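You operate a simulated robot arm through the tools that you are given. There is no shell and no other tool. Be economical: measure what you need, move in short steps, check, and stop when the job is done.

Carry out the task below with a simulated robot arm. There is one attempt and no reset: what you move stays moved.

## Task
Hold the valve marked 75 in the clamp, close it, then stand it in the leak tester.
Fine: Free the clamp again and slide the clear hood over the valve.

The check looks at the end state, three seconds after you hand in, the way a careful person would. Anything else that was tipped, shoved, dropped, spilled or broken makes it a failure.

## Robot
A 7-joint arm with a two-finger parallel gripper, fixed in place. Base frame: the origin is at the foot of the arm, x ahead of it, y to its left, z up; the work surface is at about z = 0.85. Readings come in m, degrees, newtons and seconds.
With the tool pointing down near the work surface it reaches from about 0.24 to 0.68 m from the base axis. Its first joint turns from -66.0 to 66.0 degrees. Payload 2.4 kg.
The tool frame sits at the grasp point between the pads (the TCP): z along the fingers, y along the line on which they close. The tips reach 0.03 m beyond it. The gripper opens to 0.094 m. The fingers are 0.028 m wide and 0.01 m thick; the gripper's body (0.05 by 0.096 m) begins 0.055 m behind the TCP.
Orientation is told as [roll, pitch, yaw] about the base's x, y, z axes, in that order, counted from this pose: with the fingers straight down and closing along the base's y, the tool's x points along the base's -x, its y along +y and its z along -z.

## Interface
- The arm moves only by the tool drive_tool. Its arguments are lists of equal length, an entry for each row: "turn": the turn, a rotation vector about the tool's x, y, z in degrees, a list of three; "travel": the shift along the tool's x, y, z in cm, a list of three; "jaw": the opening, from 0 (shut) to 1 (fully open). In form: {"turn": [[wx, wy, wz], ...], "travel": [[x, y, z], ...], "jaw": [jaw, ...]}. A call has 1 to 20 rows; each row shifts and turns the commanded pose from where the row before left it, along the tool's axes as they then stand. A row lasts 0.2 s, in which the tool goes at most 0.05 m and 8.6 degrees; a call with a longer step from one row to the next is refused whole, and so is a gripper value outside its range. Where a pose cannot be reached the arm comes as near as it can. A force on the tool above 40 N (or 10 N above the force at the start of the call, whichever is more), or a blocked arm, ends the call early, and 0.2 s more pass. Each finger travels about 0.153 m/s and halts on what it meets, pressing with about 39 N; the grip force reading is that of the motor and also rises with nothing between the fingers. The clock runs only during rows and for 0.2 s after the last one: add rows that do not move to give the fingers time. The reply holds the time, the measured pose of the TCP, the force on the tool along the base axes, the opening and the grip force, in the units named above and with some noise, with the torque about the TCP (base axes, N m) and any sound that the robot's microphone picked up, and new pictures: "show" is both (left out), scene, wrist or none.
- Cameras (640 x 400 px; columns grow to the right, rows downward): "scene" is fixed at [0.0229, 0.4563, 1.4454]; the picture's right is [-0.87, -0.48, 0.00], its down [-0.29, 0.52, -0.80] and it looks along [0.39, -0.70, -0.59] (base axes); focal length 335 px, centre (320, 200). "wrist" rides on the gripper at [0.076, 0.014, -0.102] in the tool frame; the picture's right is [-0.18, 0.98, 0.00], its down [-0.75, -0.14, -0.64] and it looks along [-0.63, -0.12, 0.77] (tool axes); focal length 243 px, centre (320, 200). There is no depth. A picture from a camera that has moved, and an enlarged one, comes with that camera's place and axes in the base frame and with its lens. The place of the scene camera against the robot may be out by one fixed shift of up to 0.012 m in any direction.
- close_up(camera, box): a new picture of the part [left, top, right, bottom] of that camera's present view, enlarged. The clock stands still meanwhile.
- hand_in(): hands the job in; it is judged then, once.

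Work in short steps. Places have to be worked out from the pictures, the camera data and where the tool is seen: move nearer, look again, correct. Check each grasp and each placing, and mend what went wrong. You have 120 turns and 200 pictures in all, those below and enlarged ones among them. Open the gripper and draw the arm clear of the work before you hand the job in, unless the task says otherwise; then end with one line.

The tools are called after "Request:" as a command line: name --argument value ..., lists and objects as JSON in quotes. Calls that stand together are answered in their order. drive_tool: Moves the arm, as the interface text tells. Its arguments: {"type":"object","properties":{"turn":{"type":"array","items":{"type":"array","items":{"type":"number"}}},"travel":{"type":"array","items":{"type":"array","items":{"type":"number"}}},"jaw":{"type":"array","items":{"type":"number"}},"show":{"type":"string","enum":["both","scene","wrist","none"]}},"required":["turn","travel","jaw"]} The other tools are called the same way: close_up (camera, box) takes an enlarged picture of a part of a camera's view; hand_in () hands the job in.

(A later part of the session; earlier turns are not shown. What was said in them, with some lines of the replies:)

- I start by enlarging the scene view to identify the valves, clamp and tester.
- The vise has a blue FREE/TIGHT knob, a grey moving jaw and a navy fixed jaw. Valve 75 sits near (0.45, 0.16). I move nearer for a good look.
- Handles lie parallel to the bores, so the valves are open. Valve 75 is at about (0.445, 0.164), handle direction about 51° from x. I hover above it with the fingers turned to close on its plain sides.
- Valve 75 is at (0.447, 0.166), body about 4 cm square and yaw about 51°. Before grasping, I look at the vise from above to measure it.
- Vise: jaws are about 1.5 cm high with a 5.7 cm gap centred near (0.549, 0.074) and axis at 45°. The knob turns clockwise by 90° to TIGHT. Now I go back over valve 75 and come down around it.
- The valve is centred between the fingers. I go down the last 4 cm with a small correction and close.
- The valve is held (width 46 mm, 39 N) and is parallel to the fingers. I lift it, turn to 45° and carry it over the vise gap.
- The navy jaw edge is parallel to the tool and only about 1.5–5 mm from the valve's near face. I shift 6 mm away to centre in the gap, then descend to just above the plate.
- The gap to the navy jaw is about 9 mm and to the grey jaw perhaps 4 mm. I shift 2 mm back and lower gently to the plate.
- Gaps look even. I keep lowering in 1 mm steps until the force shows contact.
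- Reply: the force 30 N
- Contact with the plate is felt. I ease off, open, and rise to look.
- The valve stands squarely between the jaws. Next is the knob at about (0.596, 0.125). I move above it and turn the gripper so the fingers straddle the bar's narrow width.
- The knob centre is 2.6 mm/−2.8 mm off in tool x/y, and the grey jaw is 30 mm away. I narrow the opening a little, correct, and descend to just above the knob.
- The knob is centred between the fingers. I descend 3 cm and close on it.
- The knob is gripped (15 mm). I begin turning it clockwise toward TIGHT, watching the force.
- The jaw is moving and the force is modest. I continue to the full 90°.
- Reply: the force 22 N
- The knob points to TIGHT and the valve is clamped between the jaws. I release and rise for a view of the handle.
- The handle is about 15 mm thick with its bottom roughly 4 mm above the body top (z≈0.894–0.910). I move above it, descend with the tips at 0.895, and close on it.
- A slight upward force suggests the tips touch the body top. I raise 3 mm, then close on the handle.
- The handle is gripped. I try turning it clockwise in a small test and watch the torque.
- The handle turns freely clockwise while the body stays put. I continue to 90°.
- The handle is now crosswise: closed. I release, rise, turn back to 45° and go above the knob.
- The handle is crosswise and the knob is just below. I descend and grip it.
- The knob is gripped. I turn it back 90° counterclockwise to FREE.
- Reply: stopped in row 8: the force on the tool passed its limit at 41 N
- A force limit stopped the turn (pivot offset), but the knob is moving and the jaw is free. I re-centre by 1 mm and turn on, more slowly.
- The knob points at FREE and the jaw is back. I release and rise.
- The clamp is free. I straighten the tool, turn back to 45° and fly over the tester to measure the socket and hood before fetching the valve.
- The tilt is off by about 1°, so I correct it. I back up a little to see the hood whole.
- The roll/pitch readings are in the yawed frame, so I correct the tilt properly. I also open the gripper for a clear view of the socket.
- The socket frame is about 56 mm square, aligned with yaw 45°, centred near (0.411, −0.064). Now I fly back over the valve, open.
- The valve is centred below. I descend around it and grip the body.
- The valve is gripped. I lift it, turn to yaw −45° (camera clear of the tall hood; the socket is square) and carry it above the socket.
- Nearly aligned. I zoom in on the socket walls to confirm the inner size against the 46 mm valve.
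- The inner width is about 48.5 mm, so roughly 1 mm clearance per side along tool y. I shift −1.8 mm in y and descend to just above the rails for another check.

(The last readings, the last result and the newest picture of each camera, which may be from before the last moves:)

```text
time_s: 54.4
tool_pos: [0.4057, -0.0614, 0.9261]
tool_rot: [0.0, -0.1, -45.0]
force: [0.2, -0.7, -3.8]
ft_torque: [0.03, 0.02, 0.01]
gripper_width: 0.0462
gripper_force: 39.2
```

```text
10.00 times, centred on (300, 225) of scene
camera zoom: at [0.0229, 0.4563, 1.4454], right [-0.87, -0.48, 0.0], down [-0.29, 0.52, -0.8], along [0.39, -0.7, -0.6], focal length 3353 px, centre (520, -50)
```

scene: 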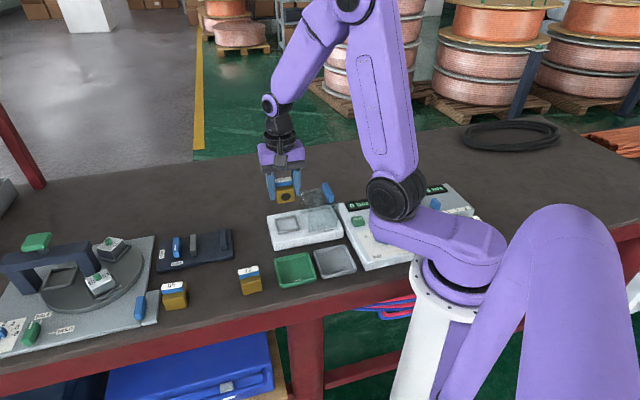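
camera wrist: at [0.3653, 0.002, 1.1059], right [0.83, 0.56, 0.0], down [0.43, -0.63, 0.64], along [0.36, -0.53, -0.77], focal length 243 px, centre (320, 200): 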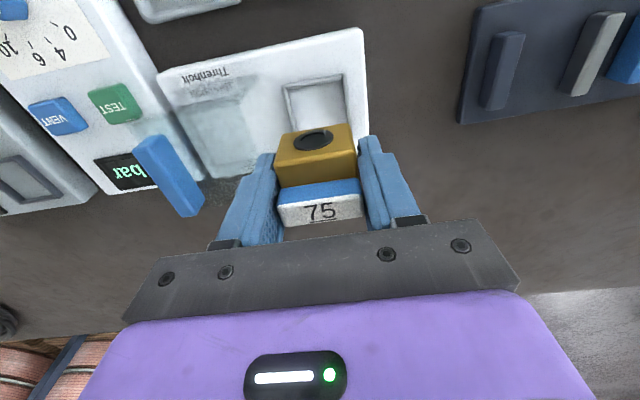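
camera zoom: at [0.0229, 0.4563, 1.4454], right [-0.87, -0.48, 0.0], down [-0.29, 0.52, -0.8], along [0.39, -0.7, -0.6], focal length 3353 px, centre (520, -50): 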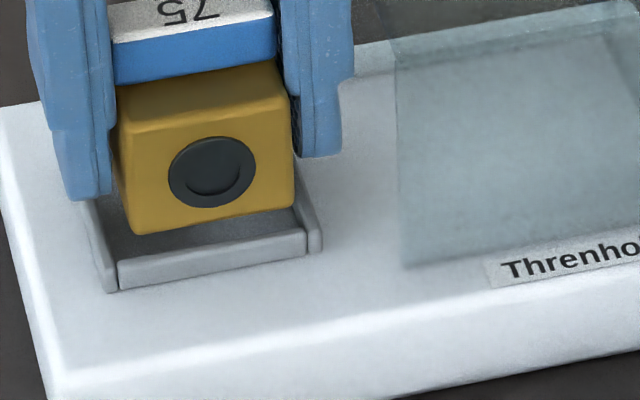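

Both views say the valve must go 2 mm along +tool y. I correct and lower 8 mm toward the rails.

Request:
drive_tool --turn '[[0, 0, 0], [0, 0, 0], [0, 0, 0], [0, 0, 0]]' --travel '[[0, 0.19, 0], [0, 0, 0.4], [0, 0, 0.3], [0, 0, 0]]' --jaw '[0.3, 0.3, 0.3, 0.3]' --show "none"

Request:
close_up --camera "scene" --box '[275, 205, 325, 245]'

Request:
close_up --camera "wrist" --box '[270, 90, 390, 180]'

```text
time_s: 55.4
tool_pos: [0.4076, -0.0606, 0.92]
tool_rot: [0.1, 0.0, -45.0]
force: [-0.5, 0.7, -3.9]
ft_torque: [-0.01, 0.01, -0.05]
gripper_width: 0.0461
gripper_force: 38.8
```

```text
10.00 times, centred on (300, 225) of scene
camera zoom: at [0.0229, 0.4563, 1.4454], right [-0.87, -0.48, 0.0], down [-0.29, 0.52, -0.8], along [0.39, -0.7, -0.6], focal length 3353 px, centre (520, -50)
```

zoom: 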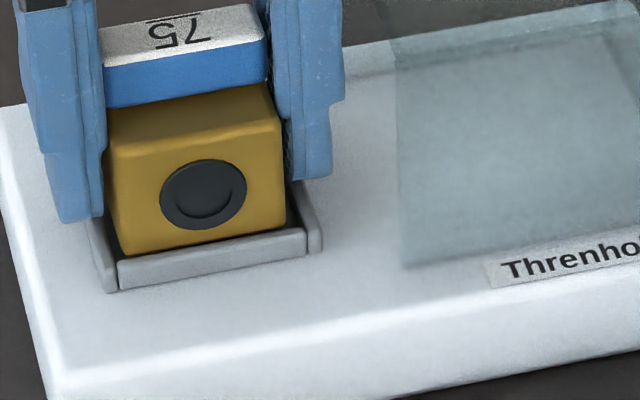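

```text
4.44 times, centred on (330, 135) of wrist
camera zoom: at [0.3643, 0.0021, 1.0223], right [0.83, 0.56, 0.0], down [0.43, -0.63, 0.64], along [0.36, -0.53, -0.77], focal length 1078 px, centre (276, 489)
```

zoom: 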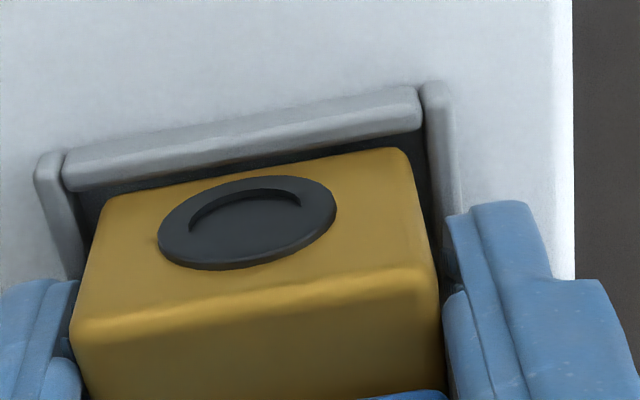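

Now it is centred in the socket. I lower until contact.

Request:
drive_tool --turn '[[0, 0, 0], [0, 0, 0], [0, 0, 0]]' --travel '[[0, 0, 0.25], [0, 0, 0.25], [0, 0, 0]]' --jaw '[0.3, 0.3, 0.3]' --show "none"

Request:
drive_tool --turn '[[0, 0, 0], [0, 0, 0]]' --travel '[[0, 0, 0.12], [0, 0, 0]]' --jaw '[0.3, 0.3]' --show "none"

Request:
close_up --camera "scene" --box '[275, 205, 325, 245]'

```text
time_s: 56.1
tool_pos: [0.4078, -0.0605, 0.9175]
tool_rot: [0.1, -0.1, -45.0]
force: [-2.1, 0.7, 8.1]
ft_torque: [-0.11, 0.41, -0.04]
gripper_width: 0.0462
gripper_force: 38.8
stopped in row 3: the force on the tool passed its limit at 45 N (the readings are from after the stop); the commanded pose is now the measured one
```

```text
time_s: 56.5
tool_pos: [0.4079, -0.0593, 0.9168]
tool_rot: [-0.1, 0.1, -45.0]
force: [-2.8, 1.1, 8.4]
ft_torque: [-0.09, 0.38, 0.01]
gripper_width: 0.0465
gripper_force: 39.2
stopped in row 2: the force on the tool passed its limit at 44 N (the readings are from after the stop); the commanded pose is now the measured one
```

```text
10.00 times, centred on (300, 225) of scene
camera zoom: at [0.0227, 0.4564, 1.4454], right [-0.87, -0.48, 0.0], down [-0.29, 0.52, -0.8], along [0.39, -0.7, -0.59], focal length 3353 px, centre (520, -50)
```

zoom: 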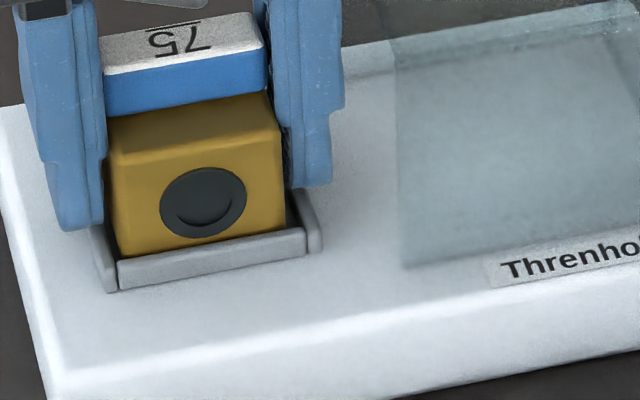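

Contact came about 4 mm early. I look closely to see what is touching.

Request:
close_up --camera "scene" --box '[282, 218, 312, 242]'

Request:
close_up --camera "wrist" --box '[260, 90, 390, 190]'

```text
16.00 times, centred on (297, 230) of scene
camera zoom: at [0.0227, 0.4564, 1.4454], right [-0.87, -0.48, 0.0], down [-0.29, 0.52, -0.8], along [0.39, -0.7, -0.59], focal length 5365 px, centre (688, -280)
```

zoom: 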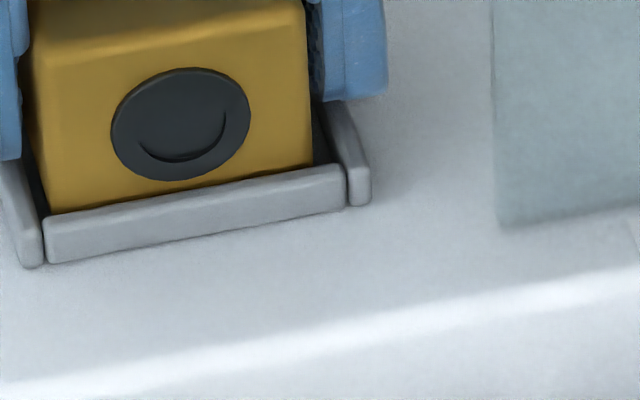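

```text
4.00 times, centred on (325, 140) of wrist
camera zoom: at [0.3642, 0.0023, 1.0198], right [0.83, 0.56, 0.0], down [0.43, -0.63, 0.64], along [0.36, -0.53, -0.77], focal length 970 px, centre (300, 440)
```

zoom: 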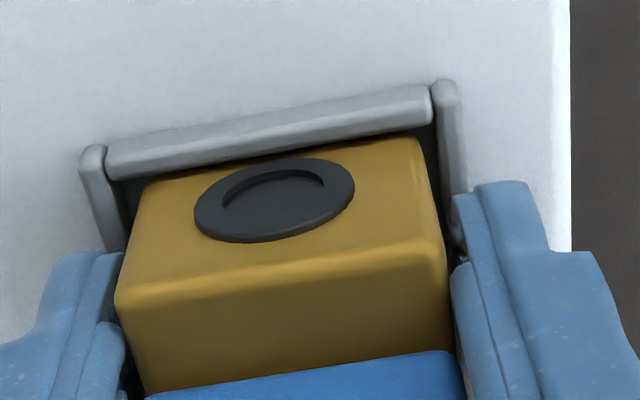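

The valve's lower edge sits inside the rails, so it is standing in the socket. I open moderately (hood side is close) and look before rising.

Request:
drive_tool --turn '[[0, 0, 0], [0, 0, 0], [0, 0, 0], [0, 0, 0]]' --travel '[[0, 0, -0.05], [0, 0, 0], [0, 0, 0], [0, 0, 0]]' --jaw '[0.3, 0.6, 0.6, 0.6]' --show "none"

Request:
close_up --camera "scene" --box '[275, 205, 325, 245]'

Request:
close_up --camera "wrist" --box '[220, 80, 420, 240]'

```text
time_s: 57.5
tool_pos: [0.4087, -0.0595, 0.9181]
tool_rot: [0.1, -0.1, -45.1]
force: [0.1, 0.8, -0.1]
ft_torque: [-0.02, 0.0, 0.01]
gripper_width: 0.0562
gripper_force: 0.0
```

```text
10.00 times, centred on (300, 225) of scene
camera zoom: at [0.0229, 0.4563, 1.4454], right [-0.87, -0.48, 0.0], down [-0.29, 0.52, -0.8], along [0.39, -0.7, -0.59], focal length 3353 px, centre (520, -50)
```

zoom: 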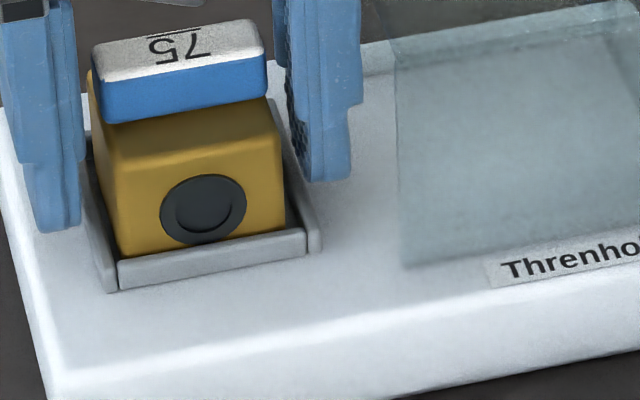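

```text
2.50 times, centred on (320, 160) of wrist
camera zoom: at [0.3646, 0.0024, 1.0203], right [0.83, 0.56, 0.0], down [0.43, -0.63, 0.64], along [0.36, -0.53, -0.77], focal length 606 px, centre (320, 300)
```

zoom: 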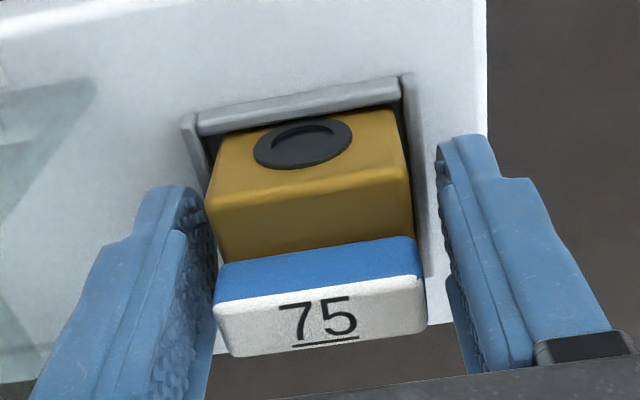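

The valve dropped the last ~2 mm on release. I rise and inspect how it stands.

Request:
drive_tool --turn '[[0, 0, 0], [0, 0, 0], [0, 0, 0], [0, 0, 0]]' --travel '[[0, 0, -2], [0, 0, -4], [0, 0, -4], [0, 0, 0]]' --jaw '[0.6, 0.6, 0.6, 0.6]' --show "none"

Request:
close_up --camera "scene" --box '[270, 195, 330, 245]'

Request:
close_up --camera "wrist" --box '[220, 40, 400, 180]'

```text
time_s: 58.5
tool_pos: [0.4083, -0.0595, 1.0183]
tool_rot: [0.1, -0.1, -45.0]
force: [0.1, -0.3, -0.4]
ft_torque: [-0.05, 0.02, 0.05]
gripper_width: 0.0563
gripper_force: 0.1
```

```text
8.00 times, centred on (300, 220) of scene
camera zoom: at [0.0229, 0.4563, 1.4454], right [-0.87, -0.48, 0.0], down [-0.29, 0.52, -0.8], along [0.39, -0.7, -0.59], focal length 2682 px, centre (480, 40)
```

zoom: 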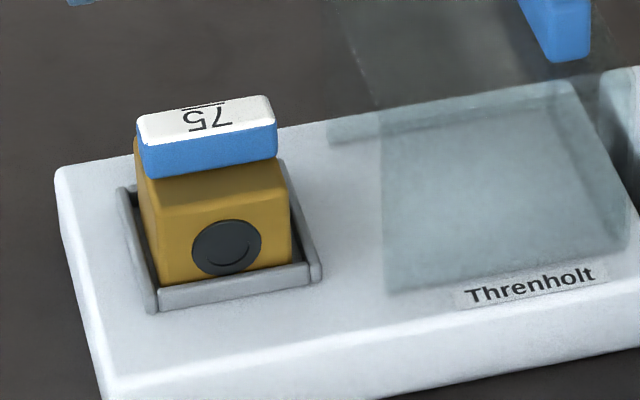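

```text
2.86 times, centred on (310, 110) of wrist
camera zoom: at [0.3634, 0.0026, 1.1203], right [0.83, 0.56, 0.0], down [0.43, -0.63, 0.64], along [0.36, -0.53, -0.77], focal length 693 px, centre (349, 457)
```

zoom: 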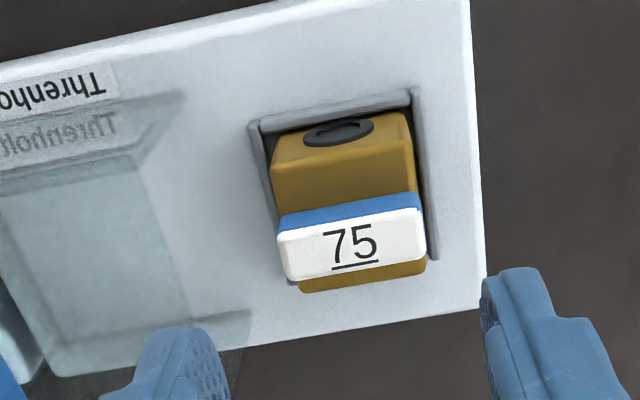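

The valve stands flat in the socket. Next the hood: I rise and move above its blue handle (about 11 cm along the block) to measure it.

Request:
drive_tool --turn '[[0, 0, 0], [0, 0, 0], [0, 0, 0], [0, 0, 0], [0, 0, 0]]' --travel '[[0, 0, -4], [0, -3.6, -2], [0, -3.7, 0], [0, -3.7, 0], [0, 0, 0]]' --jaw '[0.6, 0.6, 0.6, 0.6, 0.6]'

Request:
close_up --camera "wrist" --box '[200, 20, 440, 220]'

```text
time_s: 59.7
tool_pos: [0.3286, -0.1397, 1.0792]
tool_rot: [0.1, -0.2, -45.0]
force: [-0.6, 0.1, 0.8]
ft_torque: [-0.03, 0.0, 0.0]
gripper_width: 0.0562
gripper_force: 0.1
camera wrist: at [0.2858, -0.0758, 1.1805], right [0.82, 0.57, 0.0], down [0.43, -0.63, 0.64], along [0.36, -0.53, -0.77], focal length 243 px, centre (320, 200)
```

scene: 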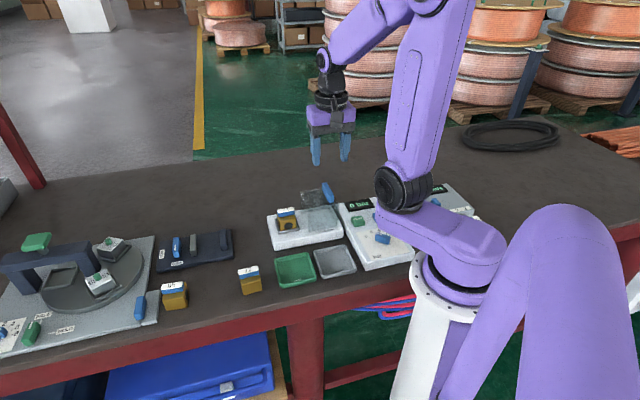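
wrist: 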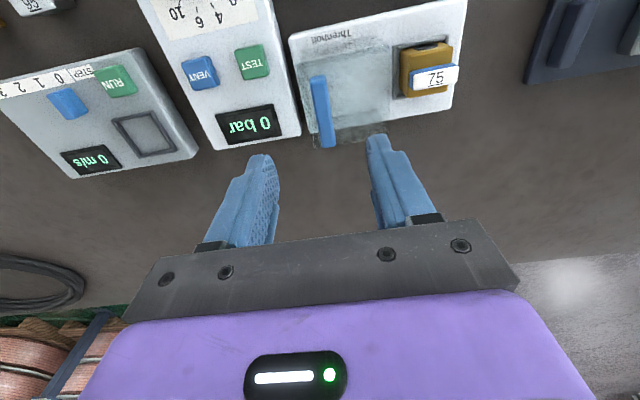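

```text
2.00 times, centred on (320, 120) of wrist
camera zoom: at [0.2858, -0.0758, 1.1805], right [0.82, 0.57, 0.0], down [0.43, -0.63, 0.64], along [0.36, -0.53, -0.77], focal length 485 px, centre (320, 360)
```

zoom: 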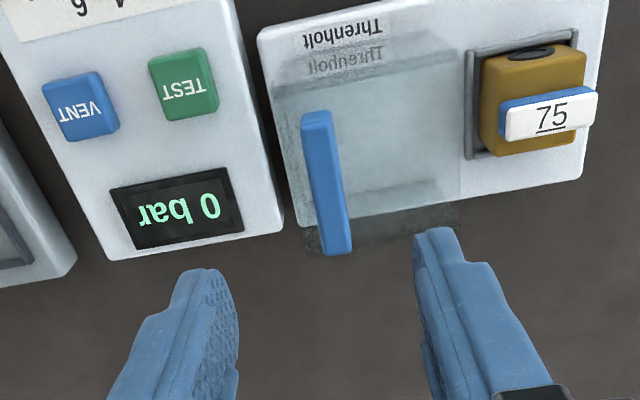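

Request:
close_up --camera "scene" --box '[265, 170, 355, 250]'

Request:
close_up --camera "wrist" --box '[280, 20, 470, 160]'

```text
5.00 times, centred on (310, 210) of scene
camera zoom: at [0.0229, 0.4563, 1.4454], right [-0.87, -0.48, 0.0], down [-0.29, 0.52, -0.8], along [0.39, -0.7, -0.59], focal length 1676 px, centre (370, 150)
```

zoom: 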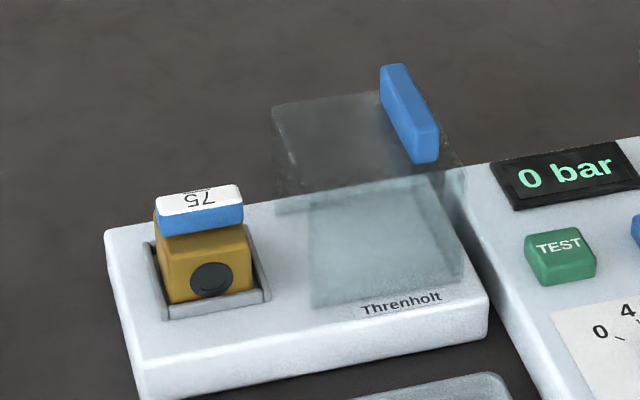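

```text
2.86 times, centred on (375, 90) of wrist
camera zoom: at [0.2858, -0.0758, 1.1805], right [0.82, 0.57, 0.0], down [0.43, -0.63, 0.64], along [0.36, -0.53, -0.77], focal length 693 px, centre (163, 514)
```

zoom: 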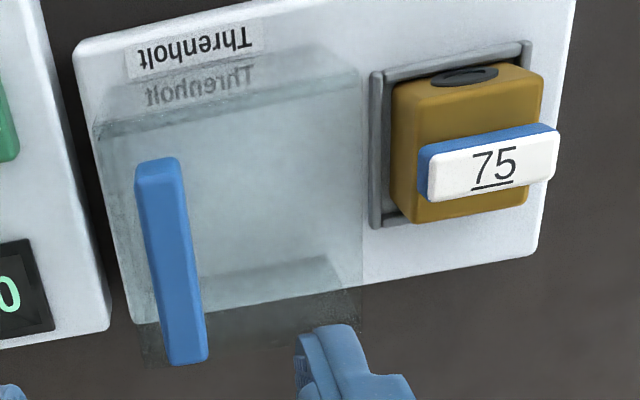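

The hood is open toward the socket, its top at about z 0.945, handle top at about 0.965. I centre on the handle and come down to just above it.

Request:
drive_tool --turn '[[0, 0, 0], [0, 0, 0], [0, 0, 0]]' --travel '[[-0.3, 0.38, 3.5], [0, 0, 3.2], [0, 0, 0]]' --jaw '[0.45, 0.45, 0.45]' --show "wrist"

Request:
close_up --camera "wrist" --box '[220, 40, 420, 240]'

Request:
close_up --camera "scene" --box '[265, 140, 385, 240]'

```text
time_s: 60.5
tool_pos: [0.3342, -0.1367, 1.0108]
tool_rot: [0.1, -0.1, -45.0]
force: [0.0, 0.4, -0.6]
ft_torque: [-0.04, 0.02, 0.01]
gripper_width: 0.0423
gripper_force: 0.0
camera wrist: at [0.2906, -0.0749, 1.1122], right [0.83, 0.56, 0.0], down [0.43, -0.63, 0.64], along [0.36, -0.53, -0.77], focal length 243 px, centre (320, 200)
```

wrist: 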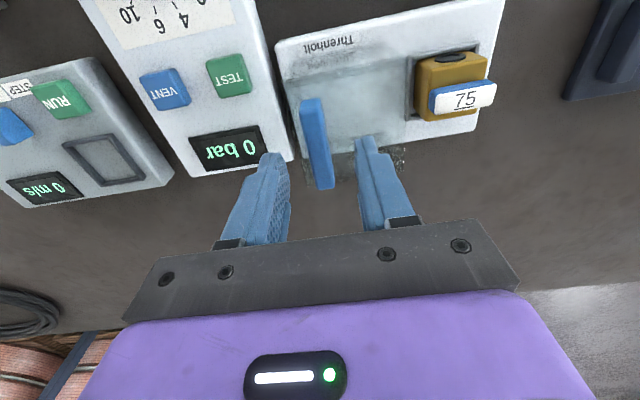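

```text
2.00 times, centred on (320, 140) of wrist
camera zoom: at [0.2906, -0.0749, 1.1122], right [0.83, 0.56, 0.0], down [0.43, -0.63, 0.64], along [0.36, -0.53, -0.77], focal length 485 px, centre (320, 320)
```

zoom: 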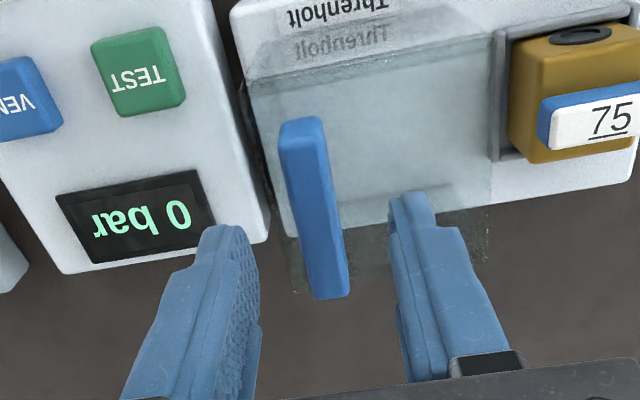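

```text
4.00 times, centred on (325, 190) of scene
camera zoom: at [0.0229, 0.4563, 1.4454], right [-0.87, -0.48, 0.0], down [-0.29, 0.52, -0.8], along [0.39, -0.7, -0.59], focal length 1341 px, centre (300, 240)
```

zoom: 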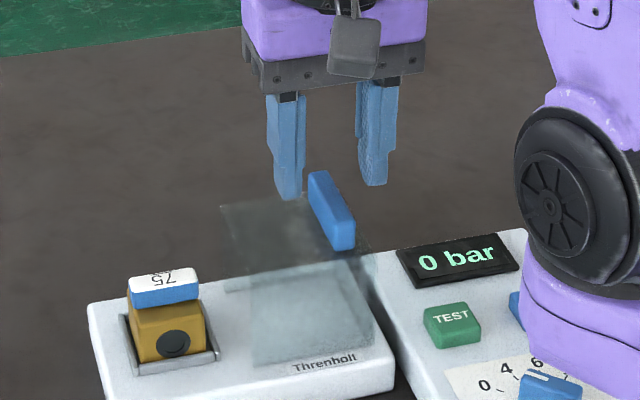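

The handle is centred between the fingers. I descend 2.8 cm and grip it.

Request:
drive_tool --turn '[[0, 0, 0], [0, 0, 0], [0, 0, 0], [0, 0, 0], [0, 0, 0], [0, 0, 0]]' --travel '[[-0.1, -0.1, 1.5], [0, 0, 1.2], [0, 0, 0], [0, 0, 0], [0, 0, 0], [0, 0, 0]]' --jaw '[0.45, 0.45, 0.45, 0.08, 0.08, 0.08]' --show "none"

Request:
close_up --camera "scene" --box '[265, 140, 385, 240]'

Request:
close_up --camera "wrist" --box '[220, 60, 420, 240]'

```text
time_s: 61.9
tool_pos: [0.3358, -0.1396, 0.9835]
tool_rot: [0.1, -0.1, -45.0]
force: [1.1, 0.2, -9.1]
ft_torque: [-0.24, -0.24, -0.01]
gripper_width: 0.0133
gripper_force: 45.3
```

```text
4.00 times, centred on (325, 190) of scene
camera zoom: at [0.023, 0.4563, 1.4454], right [-0.87, -0.48, 0.0], down [-0.29, 0.52, -0.8], along [0.39, -0.7, -0.6], focal length 1341 px, centre (300, 240)
```

zoom: 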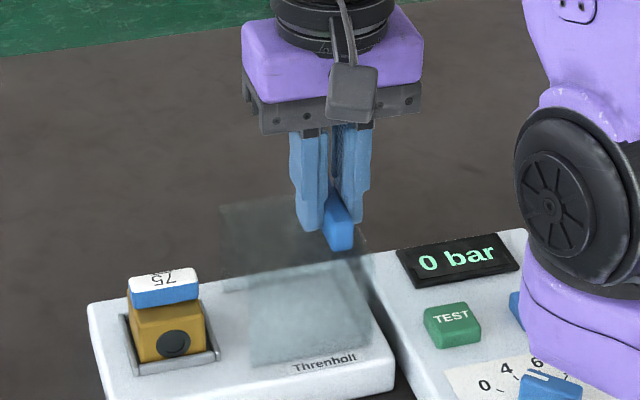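

```text
2.22 times, centred on (320, 150) of wrist
camera zoom: at [0.2921, -0.0763, 1.0847], right [0.83, 0.56, 0.0], down [0.43, -0.63, 0.64], along [0.36, -0.53, -0.77], focal length 539 px, centre (320, 311)
```

zoom: 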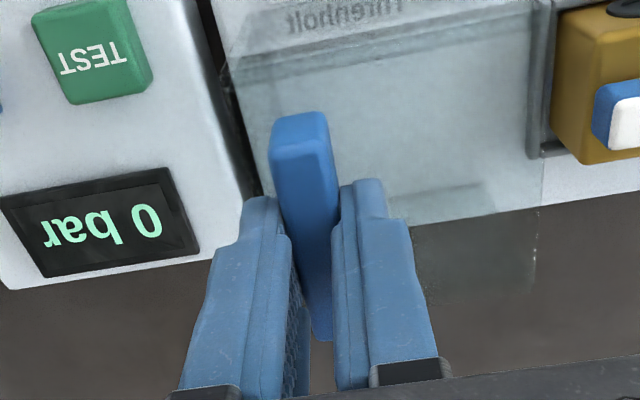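

Handle gripped (13 mm). I slide the hood 2 cm toward the socket as a test.

Request:
drive_tool --turn '[[0, 0, 0], [0, 0, 0], [0, 0, 0], [0, 0, 0], [0, 0, 0]]' --travel '[[0, 0.5, 0], [0, 0.5, 0], [0, 0.5, 0], [0, 0.5, 0], [0, 0, 0]]' --jaw '[0.08, 0.08, 0.08, 0.08, 0.08]' --show "none"

Request:
close_up --camera "scene" --box '[265, 140, 385, 240]'

```text
time_s: 63.1
tool_pos: [0.3501, -0.1245, 0.984]
tool_rot: [0.1, -0.1, -45.0]
force: [6.1, -6.8, -37.7]
ft_torque: [-0.23, -0.16, -0.04]
gripper_width: 0.0138
gripper_force: 44.8
```

```text
4.00 times, centred on (325, 190) of scene
camera zoom: at [0.0235, 0.456, 1.4455], right [-0.87, -0.48, 0.0], down [-0.29, 0.52, -0.8], along [0.39, -0.7, -0.6], focal length 1341 px, centre (300, 240)
```

zoom: 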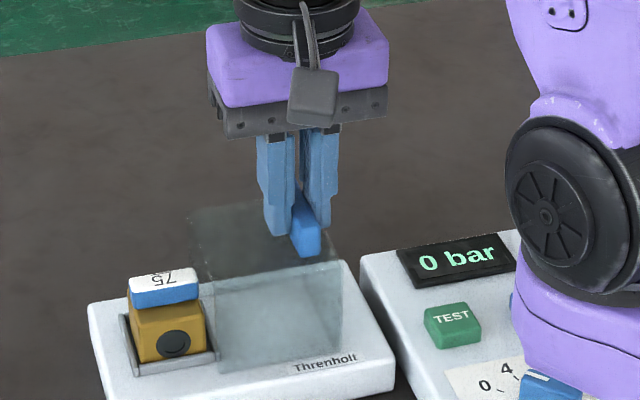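

The hood slides along with it. The upward pull on it is 38 N, so I lower the tool 1.5 mm to relieve that, then slide on.

Request:
drive_tool --turn '[[0, 0, 0], [0, 0, 0]]' --travel '[[-0.05, 0, 0.15], [0, 0, 0]]' --jaw '[0.08, 0.08]' --show "none"

Request:
drive_tool --turn '[[0, 0, 0], [0, 0, 0], [0, 0, 0], [0, 0, 0], [0, 0, 0]]' --travel '[[0, 0.5, 0], [0, 0.5, 0], [0, 0.5, 0], [0, 0.5, 0], [0, 0, 0]]' --jaw '[0.08, 0.08, 0.08, 0.08, 0.08]' --show "none"

Request:
close_up --camera "scene" --box '[265, 160, 365, 250]'

```text
time_s: 63.7
tool_pos: [0.3502, -0.1234, 0.9854]
tool_rot: [0.1, -0.2, -45.0]
force: [-7.2, 6.8, 33.4]
ft_torque: [0.54, 0.66, -0.07]
gripper_width: 0.0139
gripper_force: 45.2
```

```text
time_s: 64.9
tool_pos: [0.3632, -0.1116, 0.9826]
tool_rot: [0.1, -0.1, -45.0]
force: [-7.9, 7.4, 36.9]
ft_torque: [0.12, 0.26, -0.03]
gripper_width: 0.0134
gripper_force: 44.8
```

```text
4.44 times, centred on (315, 205) of scene
camera zoom: at [0.0222, 0.4567, 1.4453], right [-0.87, -0.48, 0.0], down [-0.29, 0.52, -0.8], along [0.39, -0.7, -0.59], focal length 1490 px, centre (342, 178)
```

zoom: 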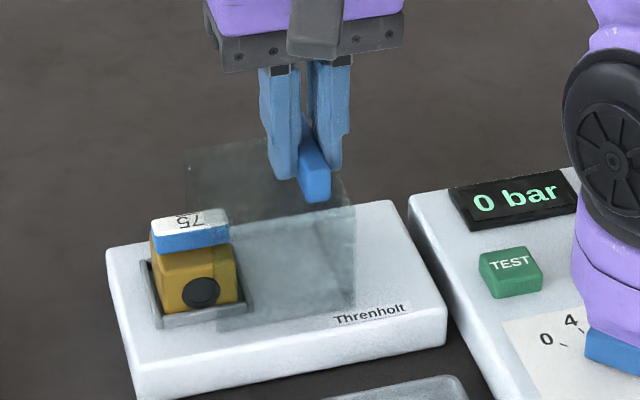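

The hood passes over the valve without touching it. I relieve the vertical force by 0.8 mm and continue.

Request:
drive_tool --turn '[[0, 0, 0], [0, 0, 0], [0, 0, 0], [0, 0, 0], [0, 0, 0], [0, 0, 0]]' --travel '[[0.02, 0, -0.08], [0, 0.5, 0], [0, 0.5, 0], [0, 0.5, 0], [0, 0.5, 0], [0, 0, 0]]' --jaw '[0.08, 0.08, 0.08, 0.08, 0.08, 0.08]' --show "none"

Request:
close_up --camera "scene" --box '[265, 160, 365, 250]'

```text
time_s: 66.3
tool_pos: [0.3775, -0.0963, 0.9837]
tool_rot: [0.1, -0.1, -45.1]
force: [0.9, -2.8, -7.9]
ft_torque: [-0.46, -0.42, 0.04]
gripper_width: 0.0136
gripper_force: 45.5
```

```text
4.44 times, centred on (315, 205) of scene
camera zoom: at [0.023, 0.4563, 1.4455], right [-0.87, -0.48, 0.0], down [-0.29, 0.52, -0.8], along [0.39, -0.7, -0.6], focal length 1490 px, centre (342, 178)
```

zoom: 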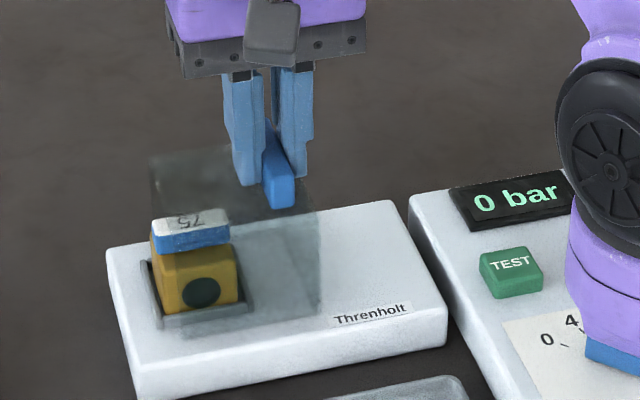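

Good. I slide on toward the end of the stroke.

Request:
drive_tool --turn '[[0, 0, 0], [0, 0, 0], [0, 0, 0], [0, 0, 0], [0, 0, 0]]' --travel '[[0, 0.5, 0], [0, 0.5, 0], [0, 0.5, 0], [0, 0.5, 0], [0, 0, 0]]' --jaw '[0.08, 0.08, 0.08, 0.08, 0.08]' --show "none"

Request:
close_up --camera "scene" --box '[255, 160, 355, 250]'

Request:
close_up --camera "wrist" --box '[220, 40, 440, 240]'

```text
time_s: 67.5
tool_pos: [0.3926, -0.0816, 0.9836]
tool_rot: [0.2, -0.1, -45.0]
force: [7.2, -7.5, -29.1]
ft_torque: [-0.45, -0.37, -0.06]
gripper_width: 0.0134
gripper_force: 45.1
```

```text
4.44 times, centred on (305, 205) of scene
camera zoom: at [0.0234, 0.456, 1.4455], right [-0.87, -0.48, 0.0], down [-0.29, 0.52, -0.8], along [0.39, -0.7, -0.6], focal length 1490 px, centre (387, 178)
```

zoom: 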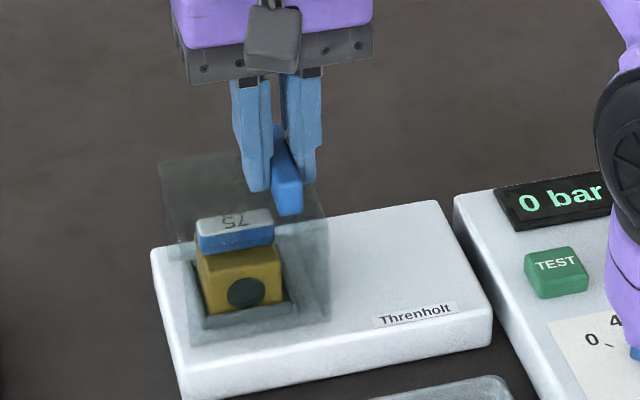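

```text
2.00 times, centred on (330, 140) of wrist
camera zoom: at [0.3486, -0.0197, 1.0848], right [0.82, 0.57, 0.0], down [0.43, -0.63, 0.64], along [0.36, -0.53, -0.77], focal length 485 px, centre (300, 320)
```

zoom: 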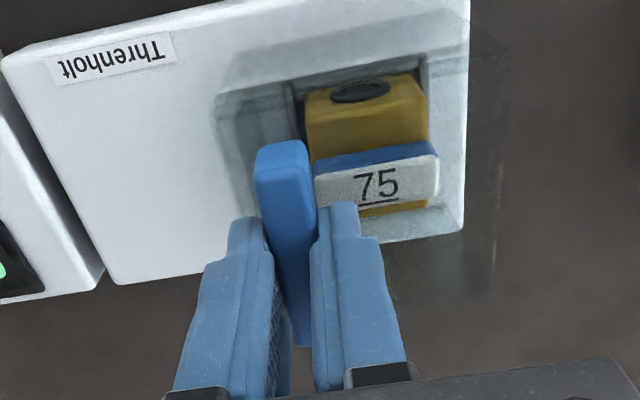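

The valve is under the hood but the hood is not yet quite centred over it. I move another 6 mm, easing the vertical force.

Request:
drive_tool --turn '[[0, 0, 0], [0, 0, 0], [0, 0, 0], [0, 0, 0]]' --travel '[[0, 0, 0.05], [0, 0.3, 0], [0, 0.3, 0], [0, 0, 0]]' --jaw '[0.08, 0.08, 0.08, 0.08]' --show "none"

Request:
close_up --camera "scene" --box '[255, 180, 335, 250]'

Request:
close_up --camera "wrist" --box '[220, 40, 440, 200]'

```text
time_s: 68.5
tool_pos: [0.3951, -0.0789, 0.9824]
tool_rot: [-0.1, 0.0, -45.1]
force: [-11.2, -16.1, -1.5]
ft_torque: [-0.7, -0.15, 0.15]
gripper_width: 0.0134
gripper_force: 44.9
```

```text
5.71 times, centred on (295, 215) of scene
camera zoom: at [0.0226, 0.4559, 1.4456], right [-0.87, -0.48, 0.0], down [-0.29, 0.52, -0.8], along [0.39, -0.7, -0.6], focal length 1916 px, centre (463, 114)
```

zoom: 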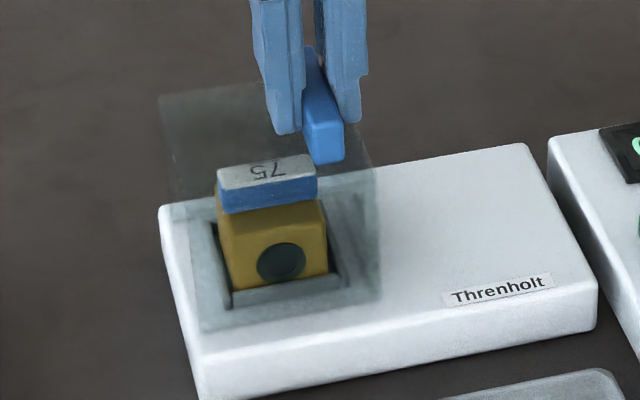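

```text
2.50 times, centred on (330, 120) of wrist
camera zoom: at [0.352, -0.0167, 1.085], right [0.83, 0.56, 0.0], down [0.43, -0.63, 0.64], along [0.36, -0.53, -0.77], focal length 606 px, centre (295, 400)
```

zoom: 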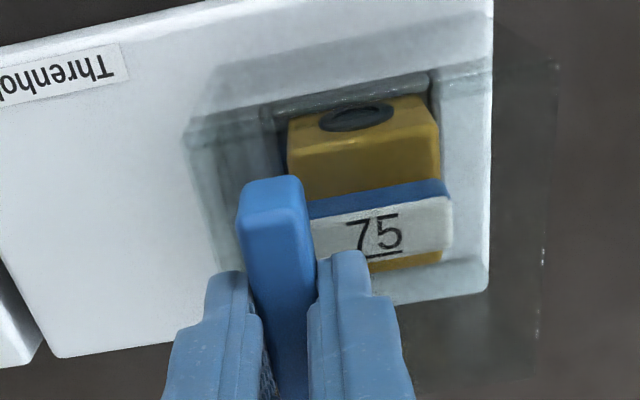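

The hood reached its end stop (19 N along the axis) and fully encloses the valve. I relieve the push, release and rise.

Request:
drive_tool --turn '[[0, 0, 0], [0, 0, 0], [0, 0, 0], [0, 0, 0], [0, 0, 0], [0, 0, 0], [0, 0, 0], [0, 0, 0]]' --travel '[[0, -0.2, 0], [0, 0, 0], [0, 0, 0], [0, 0, -2], [0, 0, -4], [0, 0, -4], [0, 0, -4], [0, 0, 0]]' --jaw '[0.08, 0.4, 0.4, 0.4, 0.4, 0.4, 0.4, 0.4]'

Request:
close_up --camera "scene" --box '[255, 170, 345, 250]'

Request:
close_up --camera "wrist" --box '[220, 40, 440, 200]'

Request:
close_up --camera "scene" --box '[0, 200, 280, 360]'

```text
time_s: 70.3
tool_pos: [0.3942, -0.0797, 1.1251]
tool_rot: [0.1, -0.2, -45.0]
force: [-0.3, -0.3, 0.1]
ft_torque: [0.03, -0.01, 0.01]
gripper_width: 0.0375
gripper_force: 0.0
camera wrist: at [0.3519, -0.018, 1.2263], right [0.83, 0.56, 0.0], down [0.43, -0.63, 0.64], along [0.36, -0.53, -0.77], focal length 243 px, centre (320, 200)
```

scene: 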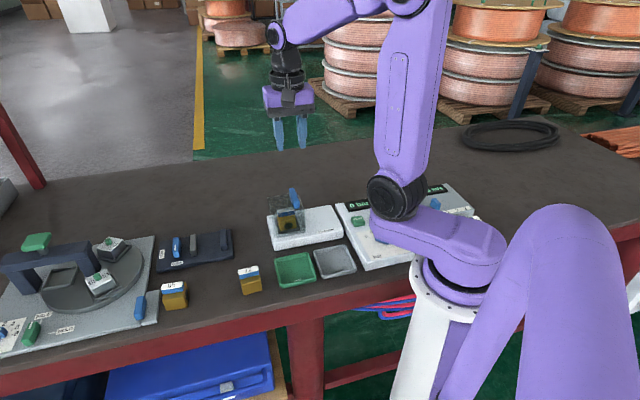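
wrist: 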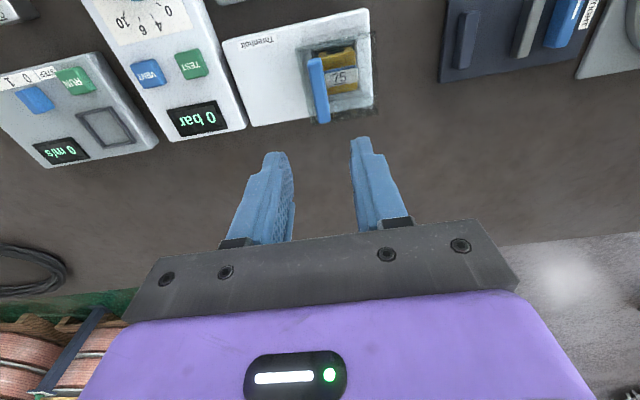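

```text
5.00 times, centred on (300, 210) of scene
camera zoom: at [0.0229, 0.4563, 1.4454], right [-0.87, -0.48, 0.0], down [-0.29, 0.52, -0.8], along [0.39, -0.7, -0.59], focal length 1676 px, centre (420, 150)
```

zoom: 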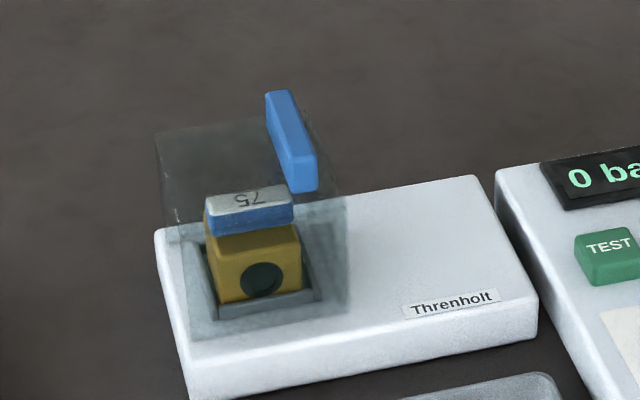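

```text
2.50 times, centred on (330, 120) of wrist
camera zoom: at [0.3519, -0.018, 1.2263], right [0.83, 0.56, 0.0], down [0.43, -0.63, 0.64], along [0.36, -0.53, -0.77], focal length 606 px, centre (295, 400)
```

zoom: 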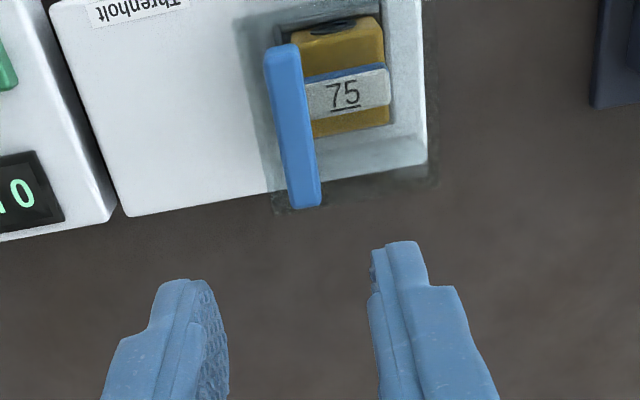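

```text
2.29 times, centred on (140, 280) of scene
camera zoom: at [0.0229, 0.4563, 1.4454], right [-0.87, -0.48, 0.0], down [-0.29, 0.52, -0.8], along [0.39, -0.7, -0.59], focal length 766 px, centre (731, 17)
```

zoom: 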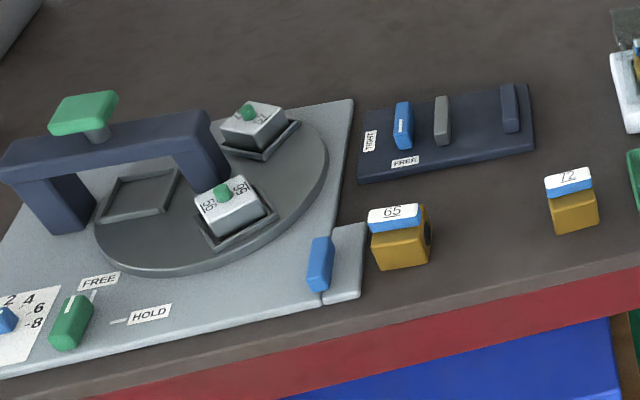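

Everything is in place: valve 75 closed and standing under the hood, clamp knob on FREE, other items untouched. I open the gripper fully, rise a bit and hand in.

Request:
drive_tool --turn '[[0, 0, 0], [0, 0, 0], [0, 0, 0]]' --travel '[[0, 0, -4], [0, 0, -2], [0, 0, 0]]' --jaw '[1, 1, 1]' --show "none"

Request:
hand_in

```text
time_s: 71.1
tool_pos: [0.3937, -0.0793, 1.1839]
tool_rot: [0.0, -0.1, -44.9]
force: [0.1, -0.1, 0.5]
ft_torque: [0.02, -0.03, -0.01]
gripper_width: 0.094
gripper_force: 0.0
```

```text
The job is handed in.
```

I clamped valve 75, closed it and stood it in the leak tester; the hood is slid over it to its stop, the clamp is back at FREE, and the job is handed in.
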